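You operate a simulated robot arm through the tools that you are given. There is no shell and no other tool.

The job below is to be done with a simulated robot arm. You get a single attempt, and the scene is never put back.

Task
Fill the glass to its blue line from the jug and stand it on the coaster.
Fine: put the jug back with its lid on. Set down upright: water jug, glass with the blue line.

It is judged by the outcome, as a careful person would: the job done as asked, and still so three seconds after it is handed in. It fails if anything else is knocked over, pushed out of place, dropped, spilled or broken. Lids that push on must go on centred and level and be pressed home; caps that screw on are set level and turned clockwise until they are tight.

Robot
A 7-joint arm with a two-finger parallel gripper, fixed in place. Base frame: the origin is on the floor under the middle of its stand, x ahead of it, y to its left, z up. Units: m, degrees, N and s.
With the tool pointing down near the work surface it reaches from about 0.42 to 0.9 m from the base axis. Its first joint turns from -17.0 to 126.0 degrees. Payload 1.57 kg.
The TCP is the grasp point between the finger pads, 0.03 m short of the fingertips. In the tool frame z runs along the fingers and y along their closing line. The gripper opens to 0.08 m. The fingers are 0.017 m wide and 0.012 m thick; the gripper's body (0.04 by 0.082 m) begins 0.08 m behind the TCP.
Orientation is told as [roll, pitch, yaw] about the base's x, y, z axes, in that order, counted from this pose: with the fingers straight down and closing along the base's y, the tool's x points along the base's -x, its y along +y and its z along -z.

Tools
- The arm moves only by the tool nudge_tool. Its argument "increments" is a list of rows, each a list of 6 numbers: the shift along the tool's x, y, z in units of 300 mm (1.0 is 300 mm), then the turn, a rotation vector about the tool's x, y, z in units of 180 degrees (1.0 is 180 degrees). In form: [[tx, ty, tz, ax, ay, az], ...]. A call has 1 to 20 rows; each row is the pose to reach, as a shift and turn from the pose commanded when the call began, along the tool's axes at that moment. "fingers" is the finger opening in m, from 0 to 0.08, set as the call begins (left out, the last holds). A call with a number of a shift or a turn outside -1 to 1 is refused whole. Rows are played at 5 a second. More than 0.05 m and 8.6 degrees between two rows, or a gripper value outside its range, and nothing of the call is played. A pose out of reach is approached as far as the arm can. The call stops where the force on the tool passes 40 N (or 10 N more than at its start, if that is more) or the arm is blocked; 0.2 s more then pass. Each finger travels about 0.045 m/s and halts on what it meets, pressing with about 29 N; the grip force reading is that of the motor and also rises with nothing between the fingers. The clock runs only during rows and for 0.2 s after the last one: add rows that repeat a pose to give the fingers time. The reply holds the time, the measured pose of the TCP, the force on the tool along the base axes, the opening and the grip force, in the units named above and with some noise, with the torque about the TCP (base axes, N m) and any sound that the robot's microphone picked up, and new pictures: "pictures" is both (left out), scene, wrist or none.
- Cameras (640 x 400 px; columns grow to the right, rows downward): "scene" is fixed at [0.0512, -0.652, 1.3722]; the picture's right is [0.44, -0.90, 0.00], its down [-0.78, -0.39, -0.49] and it looks along [0.44, 0.22, -0.87] (base axes); focal length 214 px, centre (320, 200). "wrist" rides on the gripper at [0.072, -0.007, -0.122] in the tool frame; the picture's right is [0.09, 1.00, 0.00], its down [-0.84, 0.08, -0.54] and it looks along [-0.54, 0.05, 0.84] (tool axes); focal length 238 px, centre (320, 200). There is no depth. A picture from a camera that has moved, and an enlarged one, comes with that camera's place and axes in the base frame and with its lens.
- move_column(by): slides the trunk up (or, below 0, down) by that many m; the arm rides with it, the base frame stays. It gives what a move gives, with no picture.
- zoom(camera, box): a new picture of the part [left, top, right, bottom] of that camera's present view, enlarged. No time passes.
- finish_job(): hands the job in; it is judged then, once.

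Nothing tells you positions but the pictures and the camera data. Unless the task says otherwise, let go and move clear before handing in.

The tools are called after "Request:" as name(argument=value, ...) on one line, values as JSON. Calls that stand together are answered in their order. nudge_tool: Moves the arm, as the interface text tells. Its arguments: {"type":"object","properties":{"increments":{"type":"array"},"fingers":{"type":"number"},"pictures":{"type":"string","enum":["both","scene","wrist","none"]}},"required":["increments"]} The other tools are called the same way: move_column (by) moves the trunk up or down; zoom (camera, box) takes an enlarged picture of a part of a camera's view; finish_job () hands the job in.

At the start:

```text
t: 0.0
tool_pos: [0.7089, -0.0351, 1.1032]
ee_rot: [0.0, 0.0, 0.0]
contact_force: [0.3, -0.3, -0.4]
ft_torque: [0.03, -0.01, 0.0]
opening: 0.0801
grasp_force: 0.0
trunk travel left (down, up): [-0.575, 0.215]
```

scene: 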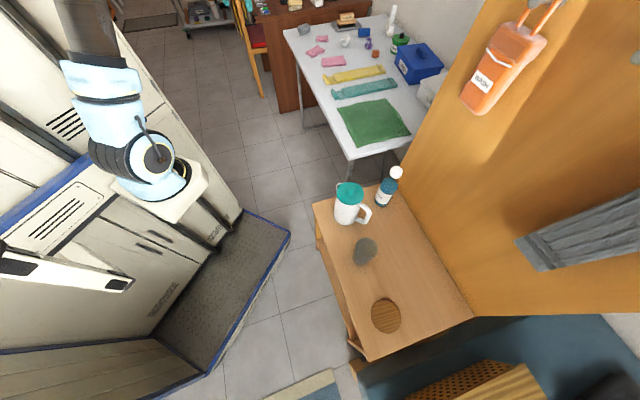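
wrist: 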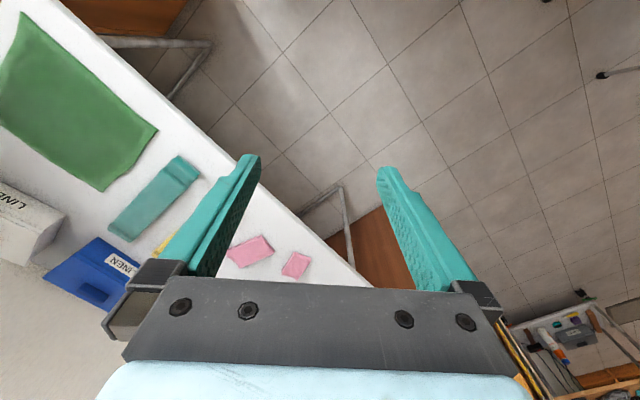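

I see a small wooden table with a white jug with a teal lid, a blue bottle, a grey round item (perhaps a coaster or the glass) and a round wooden disc. I'll zoom in to tell them apart before moving.

Request:
zoom(camera="scene", box=[300, 150, 480, 262])

Request:
zoom(camera="scene", box=[320, 230, 480, 370])

Request:
zoom(camera="scene", box=[320, 160, 420, 225])

Request:
zoom(camera="scene", box=[280, 0, 480, 160])

```text
3.56 times, centred on (390, 206) of scene
camera zoom: at [0.0512, -0.652, 1.3722], right [0.44, -0.9, 0.0], down [-0.78, -0.39, -0.49], along [0.44, 0.22, -0.87], focal length 763 px, centre (71, 179)
```

zoom: 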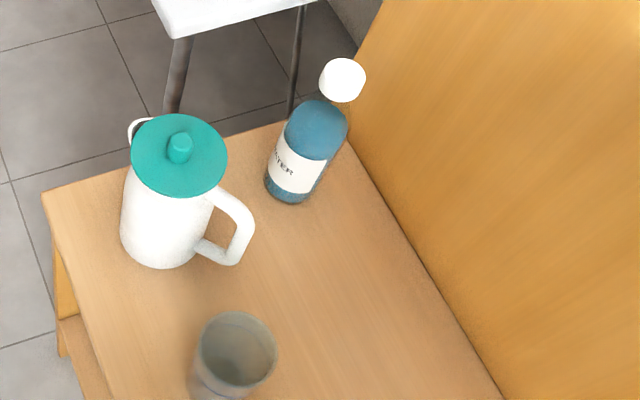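

```text
2.86 times, centred on (400, 300) of scene
camera zoom: at [0.0512, -0.652, 1.3722], right [0.44, -0.9, 0.0], down [-0.78, -0.39, -0.49], along [0.44, 0.22, -0.87], focal length 613 px, centre (91, -86)
```

zoom: 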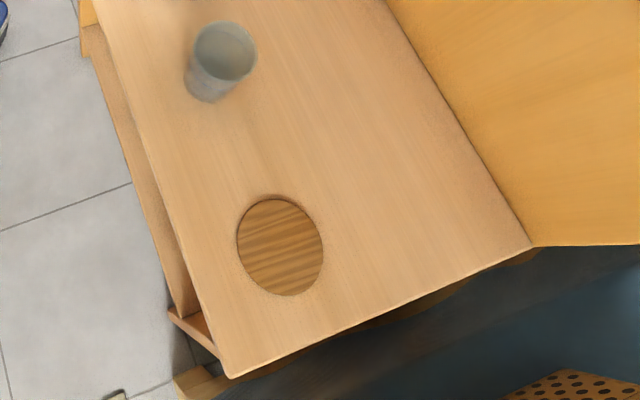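

```text
6.15 times, centred on (370, 192) of scene
camera zoom: at [0.0512, -0.652, 1.3722], right [0.44, -0.9, 0.0], down [-0.78, -0.39, -0.49], along [0.44, 0.22, -0.87], focal length 1320 px, centre (12, 246)
```

zoom: 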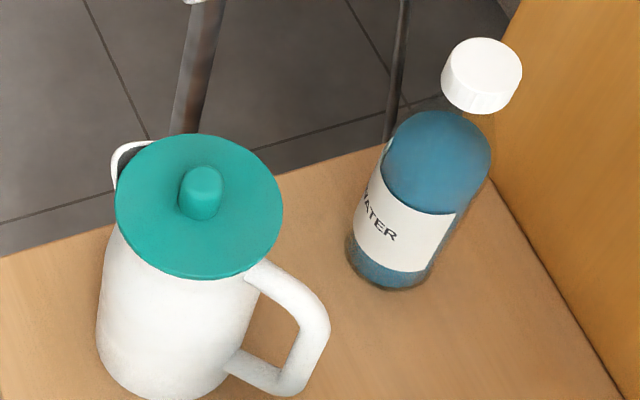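

```text
2.50 times, centred on (380, 80) of scene
camera zoom: at [0.0512, -0.652, 1.3722], right [0.44, -0.9, 0.0], down [-0.78, -0.39, -0.49], along [0.44, 0.22, -0.87], focal length 536 px, centre (170, 500)
```

zoom: 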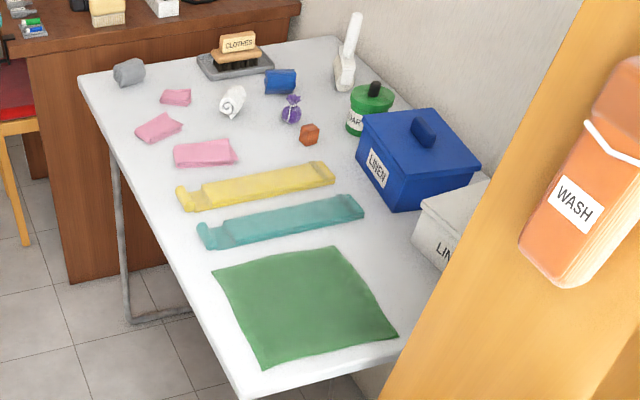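

The small wooden table holds the jug (teal lid, handle towards the wall side), a grey glass and a wooden coaster. The bottle of water looks like a distractor. I'll swing the arm towards that table at its present height so the wrist camera can look at it.

Request:
nudge_tool(increments=[[0.108, -0.11, 0, 0, 0, 0.031], [0.217, -0.22, 0, 0, 0, 0.0625], [0.325, -0.33, 0, 0, 0, 0.094], [0.433, -0.44, 0, 0, 0, 0.125], [0.542, -0.55, 0, 0, 0, 0.156], [0.65, -0.66, 0, 0, 0, 0.1875], [0.758, -0.77, 0, 0, 0, 0.219], [0.867, -0.883, 0, 0, 0, 0.25]], pictures="both")

```text
t: 1.8
tool_pos: [0.4477, -0.3009, 1.1028]
ee_rot: [-0.1, 0.0, -44.9]
contact_force: [0.0, 0.6, 0.0]
ft_torque: [0.02, 0.04, 0.0]
opening: 0.0798
grasp_force: 0.1
trunk travel left (down, up): [-0.575, 0.215]
camera wrist: at [0.3905, -0.254, 1.2249], right [0.64, 0.77, 0.0], down [0.65, -0.54, 0.54], along [0.42, -0.35, -0.84], focal length 238 px, centre (320, 200)
```

scene: 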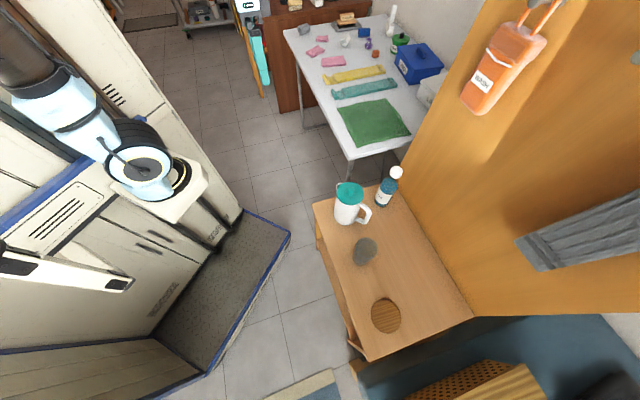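
wrist: 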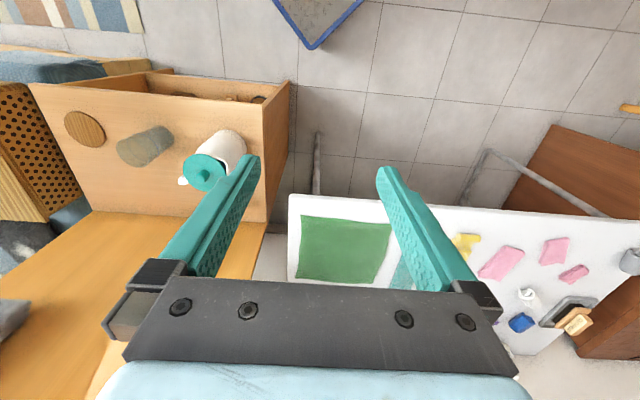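

The camera data agree: the finger shows up in the scene picture where it should. Triangulating puts the table top at roughly z = 0.65. I'll zoom into the wrist view.

Request:
zoom(camera="wrist", box=[40, 70, 300, 232])

Request:
zoom(camera="wrist", box=[100, 110, 196, 170])

```text
2.46 times, centred on (170, 151) of wrist
camera zoom: at [0.3905, -0.254, 1.2249], right [0.64, 0.77, 0.0], down [0.65, -0.54, 0.54], along [0.42, -0.35, -0.84], focal length 587 px, centre (689, 321)
```

zoom: 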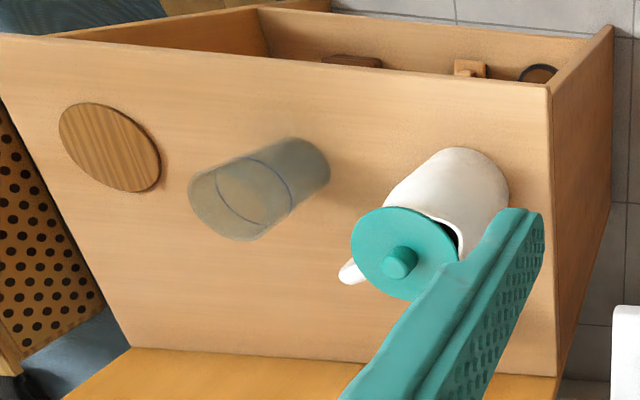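

```text
6.67 times, centred on (148, 140) of wrist
camera zoom: at [0.3905, -0.254, 1.2249], right [0.64, 0.77, 0.0], down [0.65, -0.54, 0.54], along [0.42, -0.35, -0.84], focal length 1589 px, centre (1467, 600)
```

zoom: 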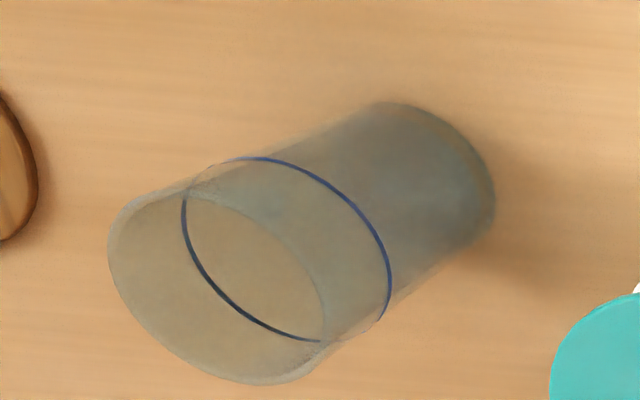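

The table top looks to be at z ≈ 0.635. The glass is at about (0.28, -0.69) with its rim at z ≈ 0.745, the jug lid is at (0.41, -0.58) with its top at z ≈ 0.79, and the coaster is at (0.15, -0.81). I'll move towards them and lower the trunk for a closer view.

Request:
nudge_tool(increments=[[0.032, -0.126, 0, 0, 0, 0.014], [0.063, -0.251, 0, 0, 0, 0.028], [0.095, -0.377, 0, 0, 0, 0.042], [0.126, -0.503, 0, 0, 0, 0.056], [0.158, -0.628, 0, 0, 0, 0.07], [0.189, -0.754, 0, 0, 0, 0.0833]], pictures="none")

Request:
move_column(by=-0.2)

Request:
nudge_tool(increments=[[0, 0, 0, 0, 0, 0]], pictures="both")

```text
t: 3.2
tool_pos: [0.2468, -0.4206, 1.1025]
ee_rot: [0.1, 0.0, -60.1]
contact_force: [-0.6, -1.0, 0.2]
ft_torque: [0.01, 0.06, 0.02]
opening: 0.08
grasp_force: 0.0
trunk travel left (down, up): [-0.575, 0.215]
```

```text
t: 5.4
tool_pos: [0.2475, -0.4221, 0.9028]
ee_rot: [0.0, 0.0, -60.1]
contact_force: [0.3, 0.5, 0.3]
ft_torque: [-0.03, 0.01, 0.0]
opening: 0.0796
grasp_force: 0.1
trunk travel left (down, up): [-0.375, 0.415]
```

```text
t: 5.8
tool_pos: [0.2484, -0.4208, 0.9032]
ee_rot: [0.0, 0.0, -60.0]
contact_force: [0.8, -1.3, 0.0]
ft_torque: [0.01, 0.02, 0.03]
opening: 0.0804
grasp_force: 0.0
trunk travel left (down, up): [-0.375, 0.415]
camera wrist: at [0.2046, -0.3615, 1.0233], right [0.82, 0.58, 0.0], down [0.49, -0.69, 0.54], along [0.31, -0.44, -0.84], focal length 238 px, centre (320, 200)
```

scene: 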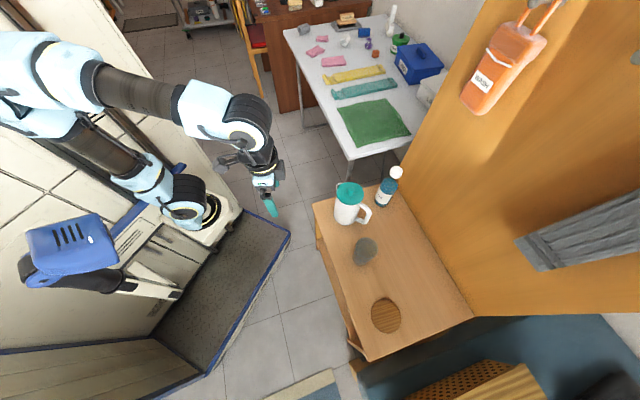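
wrist: 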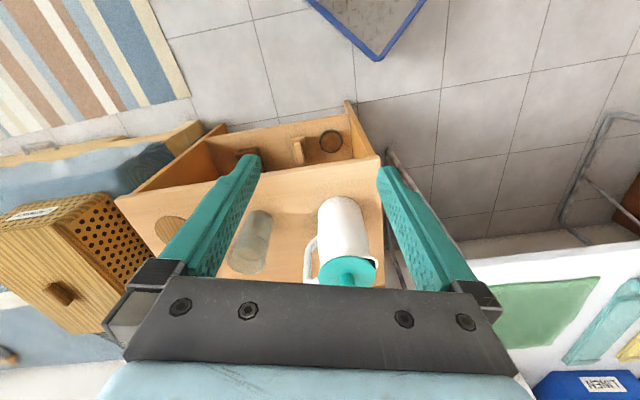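

Request:
zoom(camera="wrist", box=[110, 140, 390, 315])

Request:
zoom(camera="wrist", box=[290, 190, 390, 290])

Request:
zoom(camera="wrist", box=[200, 200, 290, 285])

```text
2.29 times, centred on (250, 228) of wrist
camera zoom: at [0.2046, -0.3615, 1.0233], right [0.82, 0.58, 0.0], down [0.49, -0.69, 0.54], along [0.31, -0.44, -0.84], focal length 545 px, centre (480, 137)
```

zoom: 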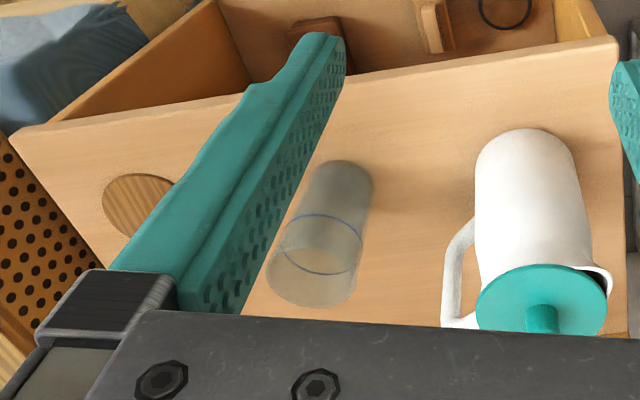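

```text
4.00 times, centred on (340, 240) of wrist
camera zoom: at [0.2046, -0.3615, 1.0233], right [0.82, 0.58, 0.0], down [0.49, -0.69, 0.54], along [0.31, -0.44, -0.84], focal length 953 px, centre (240, 40)
```

zoom: 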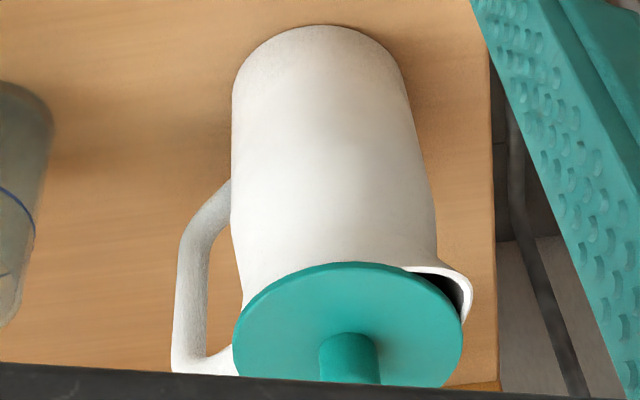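

```text
4.71 times, centred on (245, 242) of wrist
camera zoom: at [0.2046, -0.3615, 1.0233], right [0.82, 0.58, 0.0], down [0.49, -0.69, 0.54], along [0.31, -0.44, -0.84], focal length 1122 px, centre (673, 0)
```

zoom: 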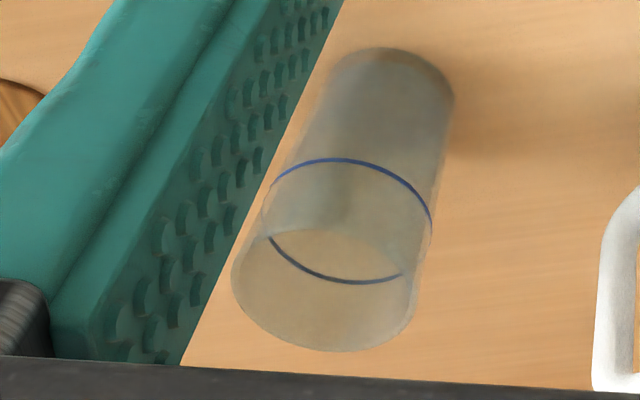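

I can now see the glass clearly: its blue line is around two-thirds of the way up, and it tapers to about 67 mm at the rim. The jug has a spout opposite its handle. I plan to move the empty glass onto the coaster first, so I'm going above the glass to line up.

Request:
nudge_tool(increments=[[-0.139, -0.06, 0, 0, 0, 0.01], [-0.279, -0.12, 0, 0, 0, 0.02], [-0.418, -0.18, 0, 0, 0, 0.03], [-0.557, -0.239, 0, 0, 0, 0.04], [-0.697, -0.299, 0, 0, 0, 0.05], [-0.836, -0.359, 0, 0, 0, 0.0556], [-0.836, -0.359, 0, 0, 0, 0.0556]], pictures="both")

```text
t: 7.4
tool_pos: [0.2804, -0.6915, 0.9021]
ee_rot: [0.0, 0.0, -70.1]
contact_force: [0.6, -0.2, -0.4]
ft_torque: [0.02, 0.0, 0.0]
opening: 0.0803
grasp_force: 0.0
trunk travel left (down, up): [-0.375, 0.415]
camera wrist: at [0.2488, -0.6255, 1.0222], right [0.9, 0.43, 0.0], down [0.36, -0.76, 0.54], along [0.23, -0.49, -0.84], focal length 238 px, centre (320, 200)
```

scene: 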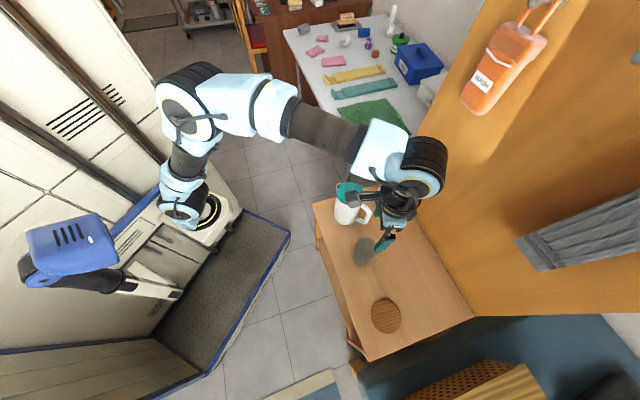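
wrist: 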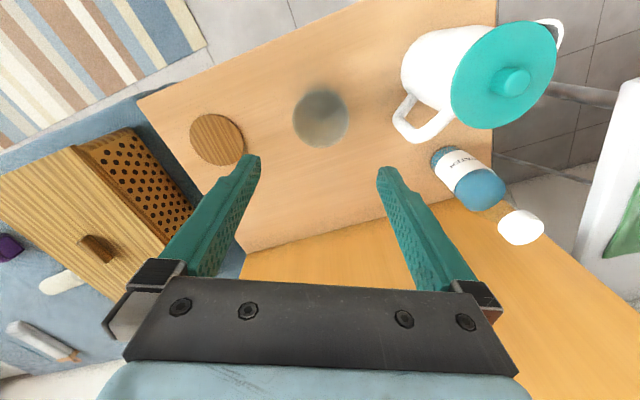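

Request:
zoom(camera="wrist", box=[270, 70, 366, 130])

Request:
zoom(camera="wrist", box=[380, 10, 572, 130])

Request:
zoom(camera="wrist", box=[150, 80, 390, 230])

```text
6.67 times, centred on (318, 100) of wrist
camera zoom: at [0.2488, -0.6255, 1.0222], right [0.9, 0.43, 0.0], down [0.36, -0.76, 0.54], along [0.23, -0.49, -0.84], focal length 1589 px, centre (333, 867)
```

zoom: 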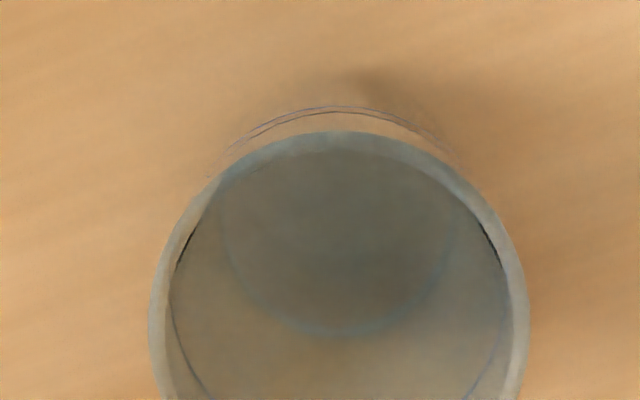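

```text
3.33 times, centred on (476, 70) of wrist
camera zoom: at [0.2488, -0.6255, 1.0222], right [0.9, 0.43, 0.0], down [0.36, -0.76, 0.54], along [0.23, -0.49, -0.84], focal length 794 px, centre (-200, 633)
```

zoom: 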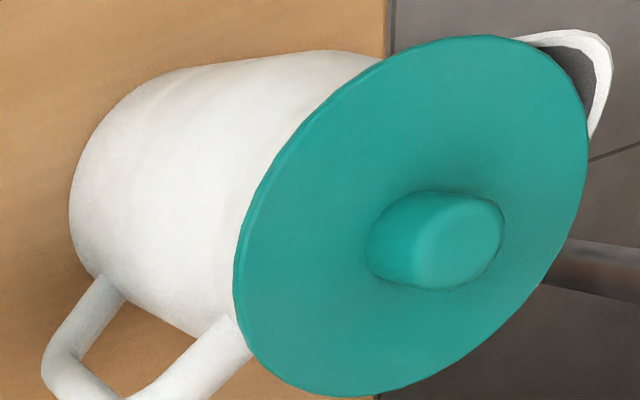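

```text
2.67 times, centred on (270, 155) of wrist
camera zoom: at [0.2488, -0.6255, 1.0222], right [0.9, 0.43, 0.0], down [0.36, -0.76, 0.54], along [0.23, -0.49, -0.84], focal length 636 px, centre (453, 320)
```

zoom: 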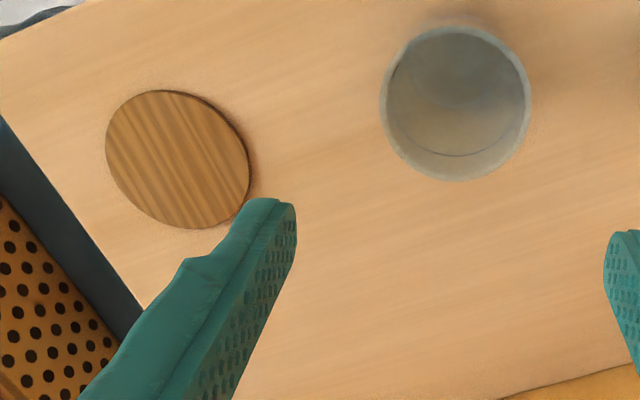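

The glass axis is at about (0.280, -0.690), directly under the TCP. I'm descending with the fingers open either side of it.

Request:
nudge_tool(increments=[[0.005, 0, 0.12, 0, 0, 0], [0.005, 0, 0.24, 0, 0, 0], [0.005, 0, 0.36, 0, 0, 0], [0.005, 0, 0.46, 0, 0, 0], [0.005, 0, 0.52, 0, 0, 0]], fingers=0.08, pictures="both")

```text
t: 8.6
tool_pos: [0.2784, -0.6898, 0.7448]
ee_rot: [0.0, -0.1, -70.0]
contact_force: [-0.4, 0.1, -0.4]
ft_torque: [-0.04, -0.02, 0.0]
opening: 0.0801
grasp_force: 0.1
trunk travel left (down, up): [-0.375, 0.415]
camera wrist: at [0.2457, -0.6237, 0.8659], right [0.9, 0.43, 0.0], down [0.36, -0.76, 0.54], along [0.23, -0.49, -0.84], focal length 238 px, centre (320, 200)
```

scene: 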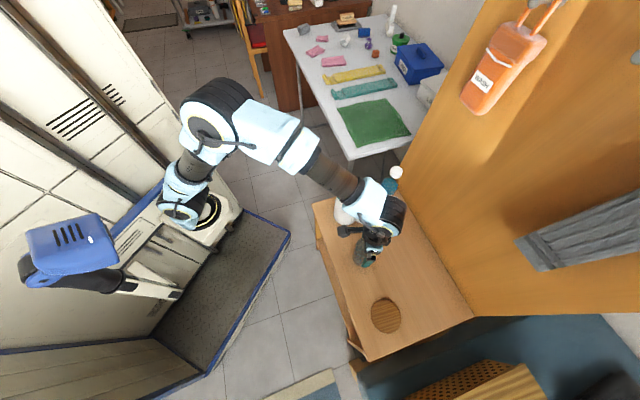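
wrist: 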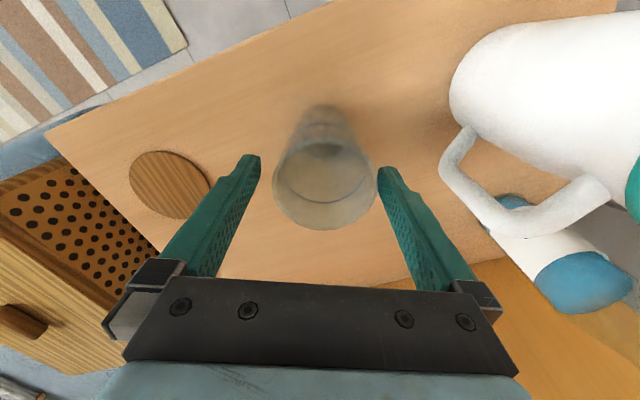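

Request:
nudge_tool(increments=[[0, 0.005, 0.06, 0, 0, 0], [0, 0.005, 0.12, 0, 0, 0], [0, 0.005, 0.165, 0, 0, 0]], fingers=0.08, pictures="wrist")

Request:
nudge_tool(increments=[[0, 0, 0, 0, 0, 0], [0, 0, 0, 0, 0, 0], [0, 0, 0, 0, 0, 0], [0, 0, 0, 0, 0, 0]], fingers=0.045, pictures="both")

```text
t: 9.4
tool_pos: [0.2801, -0.6898, 0.6961]
ee_rot: [0.0, 0.0, -70.0]
contact_force: [-0.1, 0.2, -0.2]
ft_torque: [0.01, -0.02, 0.01]
opening: 0.0803
grasp_force: 0.1
trunk travel left (down, up): [-0.375, 0.415]
camera wrist: at [0.248, -0.6234, 0.8171], right [0.9, 0.43, 0.0], down [0.36, -0.76, 0.54], along [0.23, -0.49, -0.84], focal length 238 px, centre (320, 200)
```

wrist: 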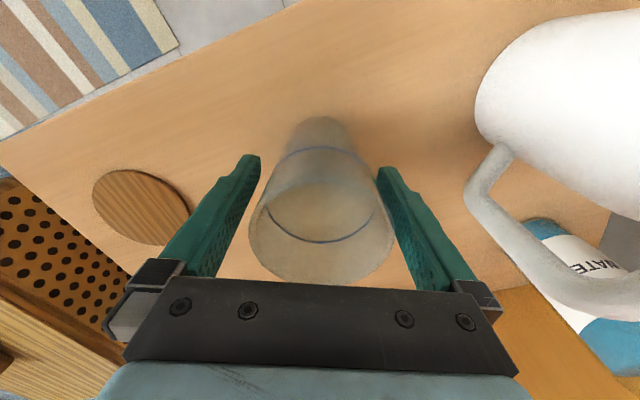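

```text
t: 10.4
tool_pos: [0.2798, -0.689, 0.6962]
ee_rot: [0.0, 0.0, -70.1]
contact_force: [0.3, -0.4, 0.0]
ft_torque: [-0.03, 0.01, -0.02]
opening: 0.0669
grasp_force: 29.1
trunk travel left (down, up): [-0.375, 0.415]
camera wrist: at [0.2478, -0.6234, 0.8172], right [0.9, 0.43, 0.0], down [0.36, -0.76, 0.54], along [0.23, -0.49, -0.84], focal length 238 px, centre (320, 200)
```

scene: 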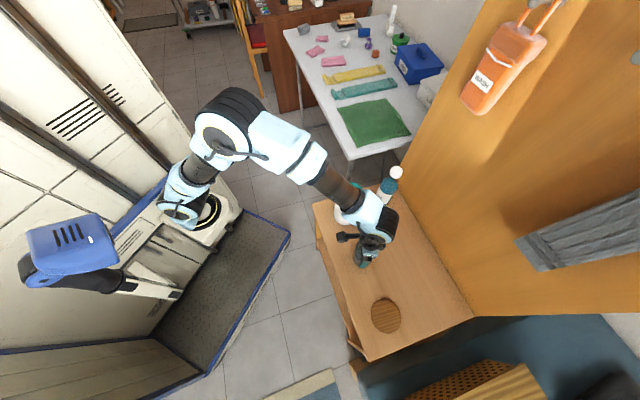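
wrist: 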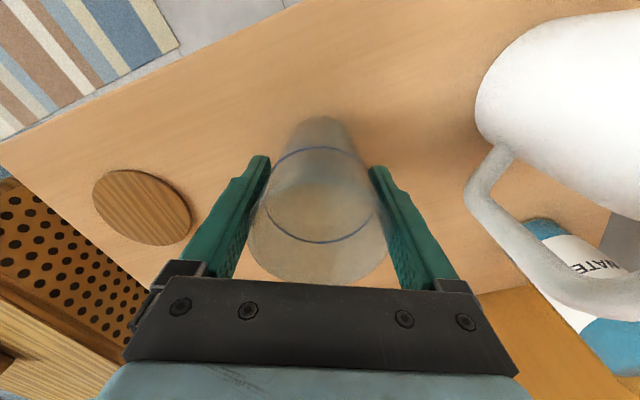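

The glass is gripped with the opening at 67 mm and a 29 N grip. I'll lift it and carry it over the coaster.

Request:
nudge_tool(increments=[[0, 0, -0.05, 0, 0, 0], [0, 0, -0.12, 0, 0, 0], [0, 0, -0.2, 0, 0, 0], [-0.042, -0.0925, -0.2, 0, 0, 0], [-0.083, -0.185, -0.2, 0, 0, 0], [-0.125, -0.2775, -0.2, 0, 0, 0], [-0.166, -0.37, -0.2, 0, 0, 0], [-0.208, -0.4625, -0.2, 0, 0, 0], [-0.249, -0.555, -0.2, 0, 0, 0], [-0.249, -0.555, -0.2, 0, 0, 0]], pictures="both")

```text
t: 12.6
tool_pos: [0.1499, -0.8167, 0.7559]
ee_rot: [0.0, 0.0, -69.8]
contact_force: [0.5, 0.4, -0.7]
ft_torque: [0.0, 0.02, -0.01]
opening: 0.067
grasp_force: 29.0
trunk travel left (down, up): [-0.375, 0.415]
camera wrist: at [0.1176, -0.7512, 0.8781], right [0.9, 0.43, 0.0], down [0.36, -0.76, 0.54], along [0.23, -0.49, -0.84], focal length 238 px, centre (320, 200)
```

scene: 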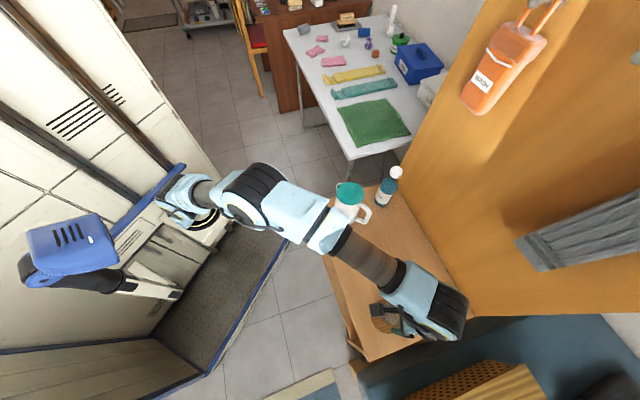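
wrist: 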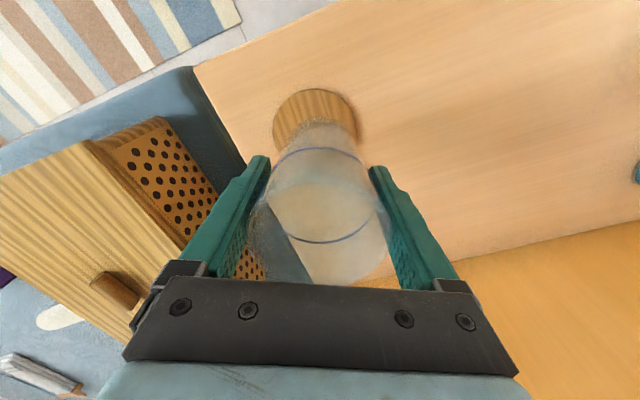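

Request:
zoom(camera="wrist", box=[240, 70, 400, 170])

```text
4.00 times, centred on (320, 120) of wrist
camera zoom: at [0.1176, -0.7512, 0.8781], right [0.9, 0.43, 0.0], down [0.36, -0.76, 0.54], along [0.23, -0.49, -0.84], focal length 953 px, centre (320, 520)
```

zoom: 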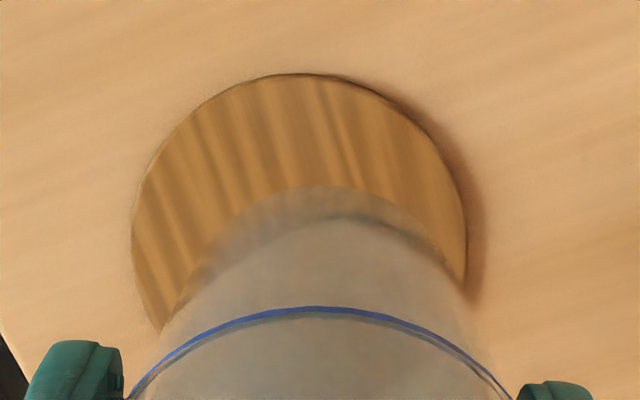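

The coaster centre is about 6 mm off along each tool axis. I'll correct that and lower the glass gently, watching the force.

Request:
nudge_tool(increments=[[0.0187, -0.019, 0, 0, 0, 0], [0.0187, -0.019, 0.05, 0, 0, 0], [0.0187, -0.019, 0.1, 0, 0, 0], [0.0187, -0.019, 0.14, 0, 0, 0], [0.0187, -0.019, 0.158, 0, 0, 0], [0.0187, -0.019, 0.158, 0, 0, 0]], pictures="wrist")

Request:
nudge_tool(increments=[[0, 0, 0.007, 0, 0, 0], [0, 0, 0.007, 0, 0, 0]], pictures="none")

```text
t: 14.0
tool_pos: [0.1428, -0.8141, 0.7095]
ee_rot: [0.0, 0.0, -70.0]
contact_force: [0.0, -0.1, -1.9]
ft_torque: [0.01, -0.01, -0.01]
opening: 0.0667
grasp_force: 29.0
trunk travel left (down, up): [-0.375, 0.415]
camera wrist: at [0.1102, -0.7482, 0.8305], right [0.9, 0.43, 0.0], down [0.36, -0.76, 0.54], along [0.23, -0.49, -0.84], focal length 238 px, centre (320, 200)
```

wrist: 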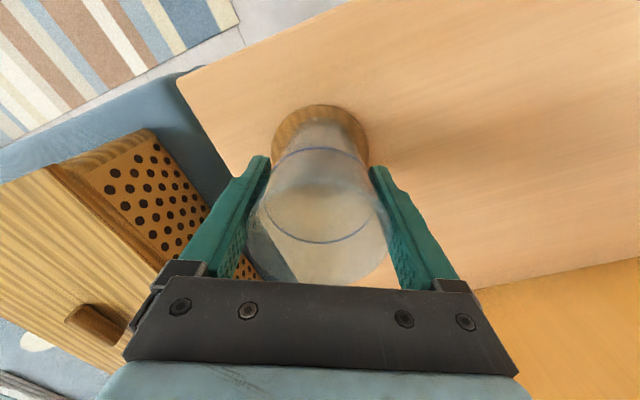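

```text
t: 14.6
tool_pos: [0.1437, -0.8152, 0.7077]
ee_rot: [-0.1, 0.1, -70.0]
contact_force: [0.1, 0.3, -2.5]
ft_torque: [0.06, 0.0, -0.03]
opening: 0.0668
grasp_force: 29.0
trunk travel left (down, up): [-0.375, 0.415]
```

Request:
nudge_tool(increments=[[0, 0, 0.007, 0, 0, 0], [0, 0, 0.007, 0, 0, 0]], pictures="none")

Request:
nudge_tool(increments=[[0, 0, 0.005, 0, 0, 0], [0, 0, 0.005, 0, 0, 0]], pictures="none")

```text
t: 15.2
tool_pos: [0.1447, -0.814, 0.7058]
ee_rot: [-0.1, 0.1, -70.0]
contact_force: [-0.1, 0.1, -1.6]
ft_torque: [-0.03, -0.01, 0.02]
opening: 0.0668
grasp_force: 28.6
trunk travel left (down, up): [-0.375, 0.415]
```

```text
t: 15.8
tool_pos: [0.1433, -0.8147, 0.7027]
ee_rot: [0.0, 0.0, -70.0]
contact_force: [-0.4, -0.5, -1.7]
ft_torque: [0.02, 0.01, 0.03]
opening: 0.0666
grasp_force: 28.7
trunk travel left (down, up): [-0.375, 0.415]
```

Request:
nudge_tool(increments=[[0, 0, 0.005, 0, 0, 0], [0, 0, 0.005, 0, 0, 0]], pictures="none")

Request:
nudge_tool(increments=[[0, 0, 0.004, 0, 0, 0], [0, 0, 0.004, 0, 0, 0]], pictures="wrist")

Request:
zoom(camera="wrist", box=[240, 80, 400, 180])

```text
t: 16.4
tool_pos: [0.1435, -0.8147, 0.7024]
ee_rot: [0.0, 0.0, -70.0]
contact_force: [0.8, 0.1, -2.8]
ft_torque: [-0.02, 0.02, 0.02]
opening: 0.0667
grasp_force: 28.5
trunk travel left (down, up): [-0.375, 0.415]
```

```text
t: 17.0
tool_pos: [0.1445, -0.8143, 0.7013]
ee_rot: [-0.1, 0.0, -70.0]
contact_force: [-0.4, 0.8, -2.0]
ft_torque: [0.03, -0.02, 0.02]
opening: 0.0664
grasp_force: 28.8
trunk travel left (down, up): [-0.375, 0.415]
camera wrist: at [0.1108, -0.7487, 0.8221], right [0.9, 0.43, 0.0], down [0.36, -0.76, 0.54], along [0.23, -0.49, -0.84], focal length 238 px, centre (320, 200)
```

wrist: 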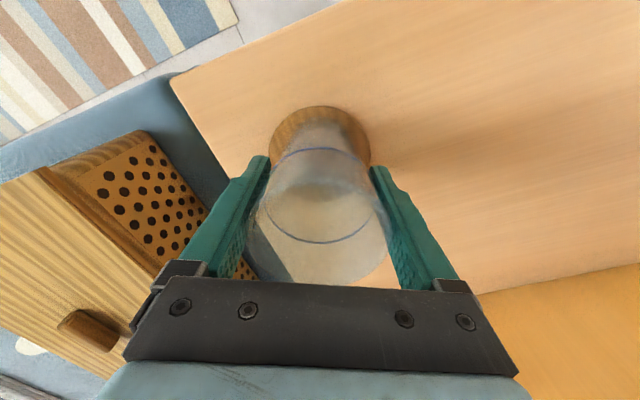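

```text
4.00 times, centred on (320, 130) of wrist
camera zoom: at [0.1108, -0.7487, 0.8221], right [0.9, 0.43, 0.0], down [0.36, -0.76, 0.54], along [0.23, -0.49, -0.84], focal length 953 px, centre (320, 480)
```

zoom: 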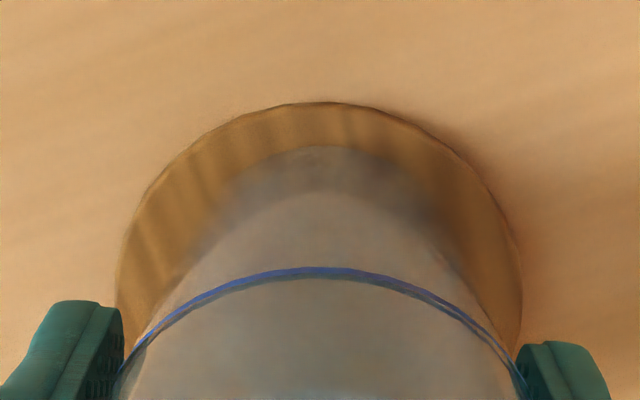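

Request:
nudge_tool(increments=[[0, 0, 0.005, 0, 0, 0], [0, 0, 0.005, 0, 0, 0]], pictures="none")

Request:
nudge_tool(increments=[[0, 0, 0.005, 0, 0, 0], [0, 0, 0.005, 0, 0, 0]], pictures="none")

Request:
nudge_tool(increments=[[0, 0, 0.004, 0, 0, 0], [0, 0, 0.004, 0, 0, 0]], pictures="none")

```text
t: 17.6
tool_pos: [0.1429, -0.8144, 0.7]
ee_rot: [0.1, -0.1, -70.0]
contact_force: [1.0, 0.8, 1.2]
ft_torque: [-0.05, 0.04, -0.01]
opening: 0.0667
grasp_force: 28.5
trunk travel left (down, up): [-0.375, 0.415]
```

```text
t: 18.2
tool_pos: [0.1439, -0.8134, 0.7002]
ee_rot: [0.0, -0.1, -69.9]
contact_force: [2.7, 3.4, 14.8]
ft_torque: [0.11, 0.19, -0.1]
opening: 0.0668
grasp_force: 28.9
trunk travel left (down, up): [-0.375, 0.415]
```

```text
t: 18.8
tool_pos: [0.1435, -0.8137, 0.6981]
ee_rot: [0.0, 0.0, -70.0]
contact_force: [3.2, 3.5, 17.3]
ft_torque: [-0.19, -0.04, -0.02]
opening: 0.0664
grasp_force: 29.1
trunk travel left (down, up): [-0.375, 0.415]
```

The glass has made contact with the coaster. I'll ease off slightly, open the fingers and rise straight up.

Request:
nudge_tool(increments=[[0, 0, -0.007, 0, 0, 0], [0, 0, -0.007, 0, 0, 0]], pictures="none")

Request:
nudge_tool(increments=[[0, 0, 0, 0, 0, 0], [0, 0, 0, 0, 0, 0], [0, 0, 0, 0, 0, 0]], fingers=0.08, pictures="wrist")

```text
t: 19.4
tool_pos: [0.1422, -0.8145, 0.6971]
ee_rot: [0.0, -0.1, -70.1]
contact_force: [0.4, -1.0, 5.3]
ft_torque: [-0.32, 0.01, 0.01]
opening: 0.066
grasp_force: 28.8
trunk travel left (down, up): [-0.375, 0.415]
```

```text
t: 20.2
tool_pos: [0.1433, -0.8138, 0.6987]
ee_rot: [0.0, 0.1, -70.0]
contact_force: [0.0, -0.1, 0.6]
ft_torque: [0.02, -0.02, 0.03]
opening: 0.0799
grasp_force: 0.0
trunk travel left (down, up): [-0.375, 0.415]
camera wrist: at [0.1111, -0.7484, 0.8196], right [0.9, 0.43, 0.0], down [0.36, -0.76, 0.54], along [0.23, -0.49, -0.84], focal length 238 px, centre (320, 200)
```

wrist: 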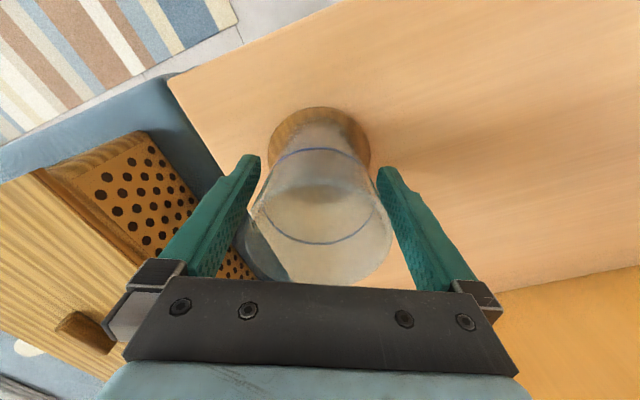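

Request:
nudge_tool(increments=[[0, 0, -0.1, 0, 0, 0], [0, 0, -0.2, 0, 0, 0], [0, 0, -0.35, 0, 0, 0], [0, 0, -0.5, 0, 0, 0], [0, 0, -0.65, 0, 0, 0], [0, 0, -0.7, 0, 0, 0]], pictures="both")

Request:
zoom(camera="wrist", box=[240, 60, 400, 160])

```text
t: 21.6
tool_pos: [0.1427, -0.8137, 0.9103]
ee_rot: [0.0, 0.0, -70.0]
contact_force: [0.4, 0.2, 0.3]
ft_torque: [-0.02, 0.01, 0.02]
opening: 0.0801
grasp_force: 0.1
trunk travel left (down, up): [-0.375, 0.415]
camera wrist: at [0.1101, -0.7475, 1.0314], right [0.9, 0.43, 0.0], down [0.36, -0.76, 0.54], along [0.23, -0.49, -0.84], focal length 238 px, centre (320, 200)
```

scene: 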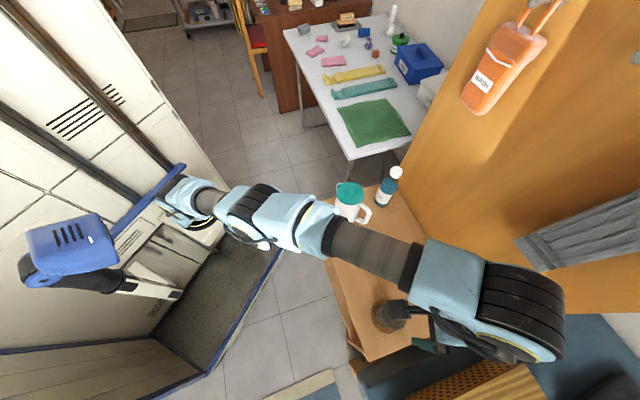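
wrist: 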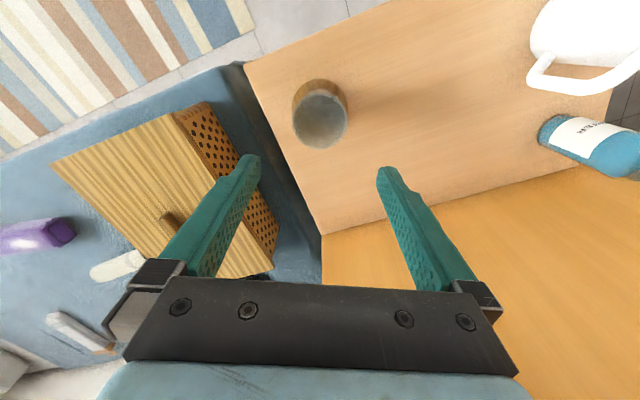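

```text
4.00 times, centred on (320, 110) of wrist
camera zoom: at [0.1101, -0.7475, 1.0314], right [0.9, 0.43, 0.0], down [0.36, -0.76, 0.54], along [0.23, -0.49, -0.84], focal length 953 px, centre (320, 560)
```

zoom: 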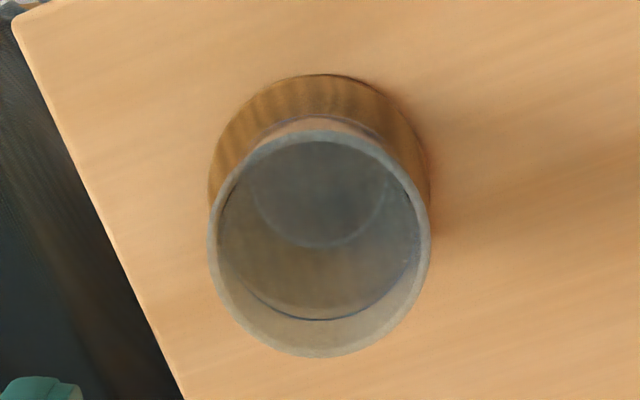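

The glass is standing centred on the coaster. Next comes the jug lid, so I'm moving above its knob.

Request:
nudge_tool(increments=[[0.06, 0.13, 0, 0, 0, 0], [0.12, 0.26, 0, 0, 0, 0], [0.18, 0.39, 0, 0, 0, 0], [0.24, 0.52, 0, 0, 0, 0], [0.27, 0.65, -0.02, 0, 0, 0], [0.3, 0.78, -0.05, 0, 0, 0]], pictures="none")

Request:
nudge_tool(increments=[[0.035, 0.09, 0, 0, 0, -0.014], [0.07, 0.18, 0, 0, 0, -0.028], [0.1, 0.25, 0, 0, 0, -0.042], [0.125, 0.315, 0, 0, 0, -0.0556], [0.125, 0.315, 0, 0, 0, -0.0556]], pictures="both")

```text
t: 23.0
tool_pos: [0.332, -0.6498, 0.9242]
ee_rot: [-0.1, 0.0, -69.9]
contact_force: [-0.1, 0.6, 0.0]
ft_torque: [0.01, 0.01, 0.0]
opening: 0.08
grasp_force: 0.1
trunk travel left (down, up): [-0.375, 0.415]
```

```text
t: 24.2
tool_pos: [0.4087, -0.5803, 0.9227]
ee_rot: [0.0, 0.0, -59.9]
contact_force: [-0.8, -0.6, -0.6]
ft_torque: [0.0, -0.01, -0.01]
opening: 0.0801
grasp_force: 0.0
trunk travel left (down, up): [-0.375, 0.415]
camera wrist: at [0.3654, -0.5214, 1.0444], right [0.82, 0.58, 0.0], down [0.49, -0.69, 0.54], along [0.31, -0.44, -0.84], focal length 238 px, centre (320, 200)
```

scene: 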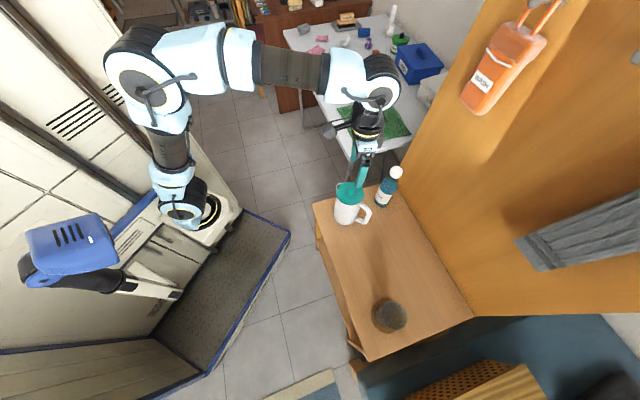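
wrist: 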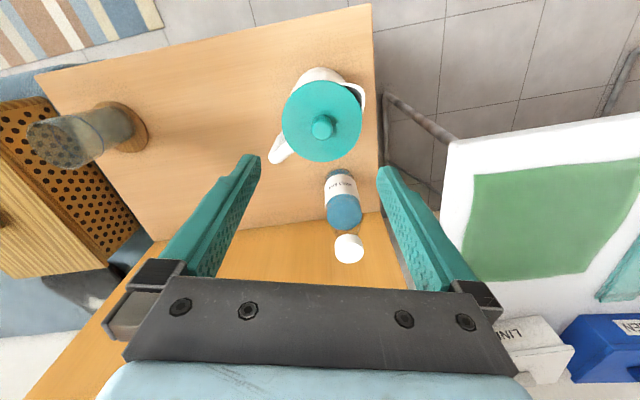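

Request:
zoom(camera="wrist", box=[256, 60, 384, 180])

Request:
zoom(camera="scene", box=[320, 170, 400, 230])

Request:
zoom(camera="scene", box=[355, 280, 425, 350])

```text
3.33 times, centred on (320, 120) of wrist
camera zoom: at [0.3654, -0.5214, 1.0444], right [0.82, 0.58, 0.0], down [0.49, -0.69, 0.54], along [0.31, -0.44, -0.84], focal length 794 px, centre (320, 467)
```

zoom: 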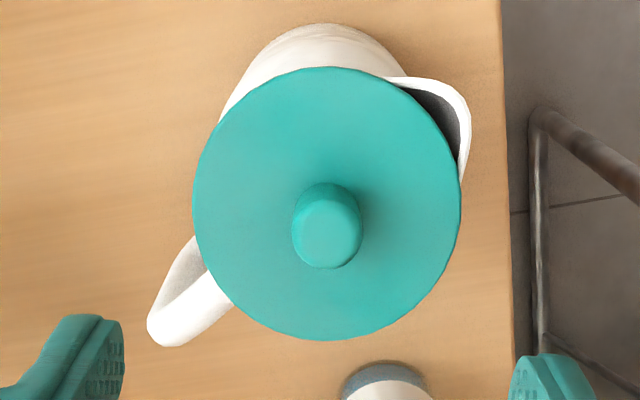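

```text
6.67 times, centred on (360, 200) of scene
camera zoom: at [0.0512, -0.652, 1.3722], right [0.44, -0.9, 0.0], down [-0.78, -0.39, -0.49], along [0.44, 0.22, -0.87], focal length 1430 px, centre (53, 200)
```

zoom: 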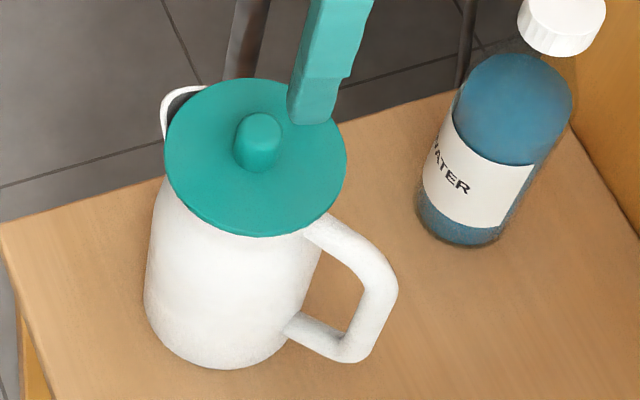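

```text
5.71 times, centred on (390, 315) of scene
camera zoom: at [0.0512, -0.652, 1.3722], right [0.44, -0.9, 0.0], down [-0.78, -0.39, -0.49], along [0.44, 0.22, -0.87], focal length 1226 px, centre (-80, -457)
```

zoom: 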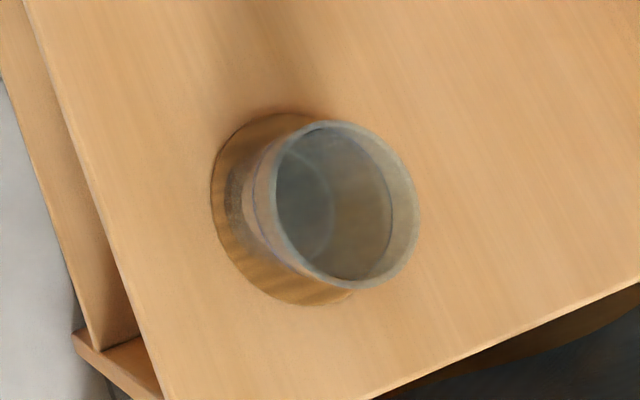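

The lid top is at about z ≈ 0.774 and the knob rises to about 0.80, nearly under the TCP. I'll descend so the fingertips straddle the knob without touching the lid plate.

Request:
nudge_tool(increments=[[0.008, 0.004, 0.1, 0, 0, 0], [0.008, 0.004, 0.2, 0, 0, 0], [0.008, 0.004, 0.28, 0, 0, 0], [0.008, 0.004, 0.33, 0, 0, 0], [0.008, 0.004, 0.33, 0, 0, 0]], fingers=0.06, pictures="both")

Request:
zoom(camera="wrist", box=[240, 80, 400, 240])

Request:
zoom(camera="scene", box=[320, 160, 400, 220])

```text
t: 25.4
tool_pos: [0.4063, -0.5789, 0.8237]
ee_rot: [0.1, 0.0, -60.0]
contact_force: [-0.3, -0.2, -0.4]
ft_torque: [0.03, 0.02, -0.01]
opening: 0.0602
grasp_force: 0.2
trunk travel left (down, up): [-0.375, 0.415]
camera wrist: at [0.3647, -0.52, 0.9445], right [0.82, 0.58, 0.0], down [0.49, -0.69, 0.54], along [0.31, -0.44, -0.84], focal length 238 px, centre (320, 200)
```

scene: 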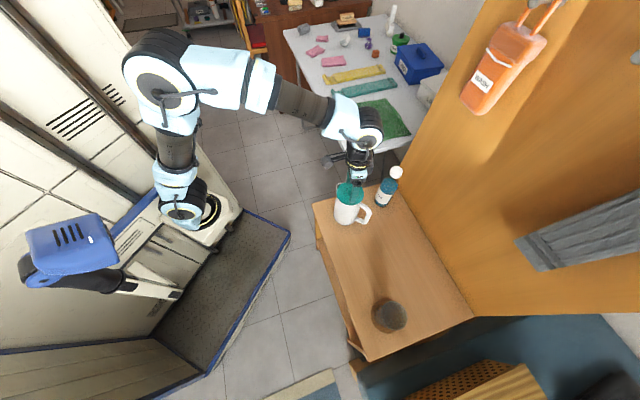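
wrist: 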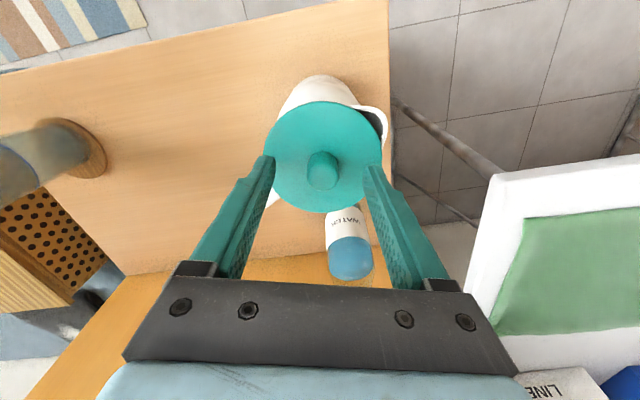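

```text
2.50 times, centred on (320, 160) of wrist
camera zoom: at [0.3647, -0.52, 0.9445], right [0.82, 0.58, 0.0], down [0.49, -0.69, 0.54], along [0.31, -0.44, -0.84], focal length 596 px, centre (320, 300)
```

zoom: 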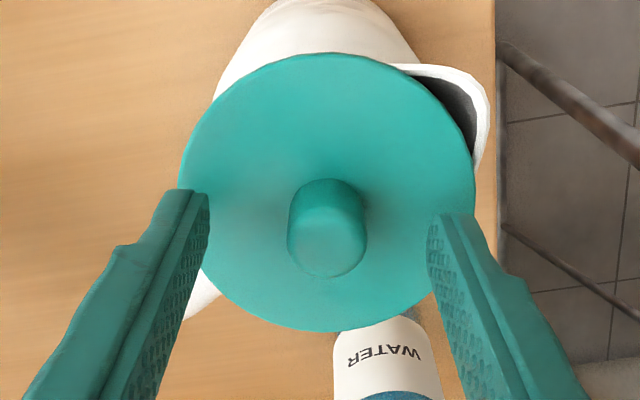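

```text
6.67 times, centred on (360, 190) of scene
camera zoom: at [0.0512, -0.652, 1.3722], right [0.44, -0.9, 0.0], down [-0.78, -0.39, -0.49], along [0.44, 0.22, -0.87], focal length 1430 px, centre (53, 267)
```

zoom: 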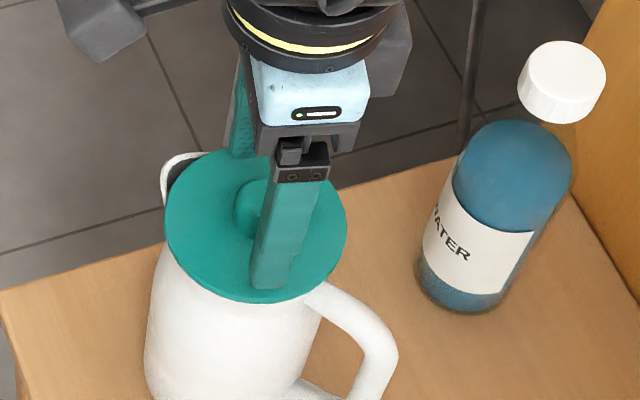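

Request:
nudge_tool(increments=[[0, 0.005, 0.02, 0, 0, 0], [0, 0.005, 0.04, 0, 0, 0], [0, 0.005, 0.048, 0, 0, 0], [0, 0.005, 0.048, 0, 0, 0]], pictures="wrist")

Request:
zoom(camera="wrist", box=[240, 80, 400, 240])

```text
t: 26.5
tool_pos: [0.4089, -0.5796, 0.8142]
ee_rot: [0.1, -0.6, -59.8]
contact_force: [-0.3, 3.4, 18.5]
ft_torque: [0.14, 0.02, 0.03]
opening: 0.06
grasp_force: 0.1
trunk travel left (down, up): [-0.375, 0.415]
stopped in row 4: the force on the tool passed its limit at 41 N (the readings are from after the stop); the commanded pose is now the measured one
camera wrist: at [0.3653, -0.519, 0.9344], right [0.82, 0.58, 0.0], down [0.48, -0.68, 0.55], along [0.32, -0.45, -0.83], focal length 238 px, centre (320, 200)
```

wrist: 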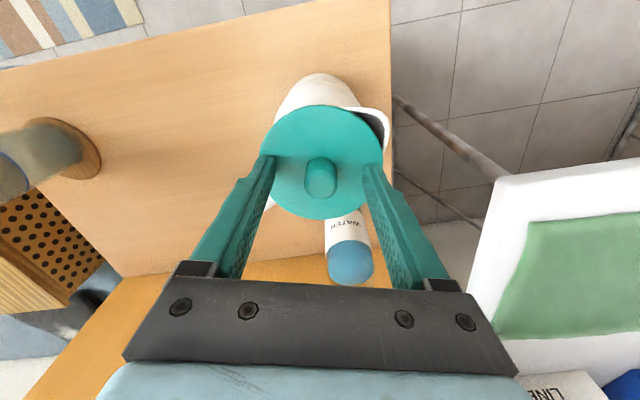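

```text
2.50 times, centred on (320, 160) of wrist
camera zoom: at [0.3653, -0.519, 0.9344], right [0.82, 0.58, 0.0], down [0.48, -0.68, 0.55], along [0.32, -0.45, -0.83], focal length 596 px, centre (320, 300)
```

zoom: 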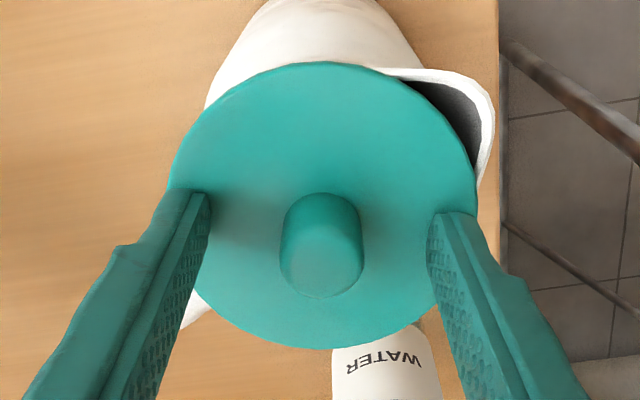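

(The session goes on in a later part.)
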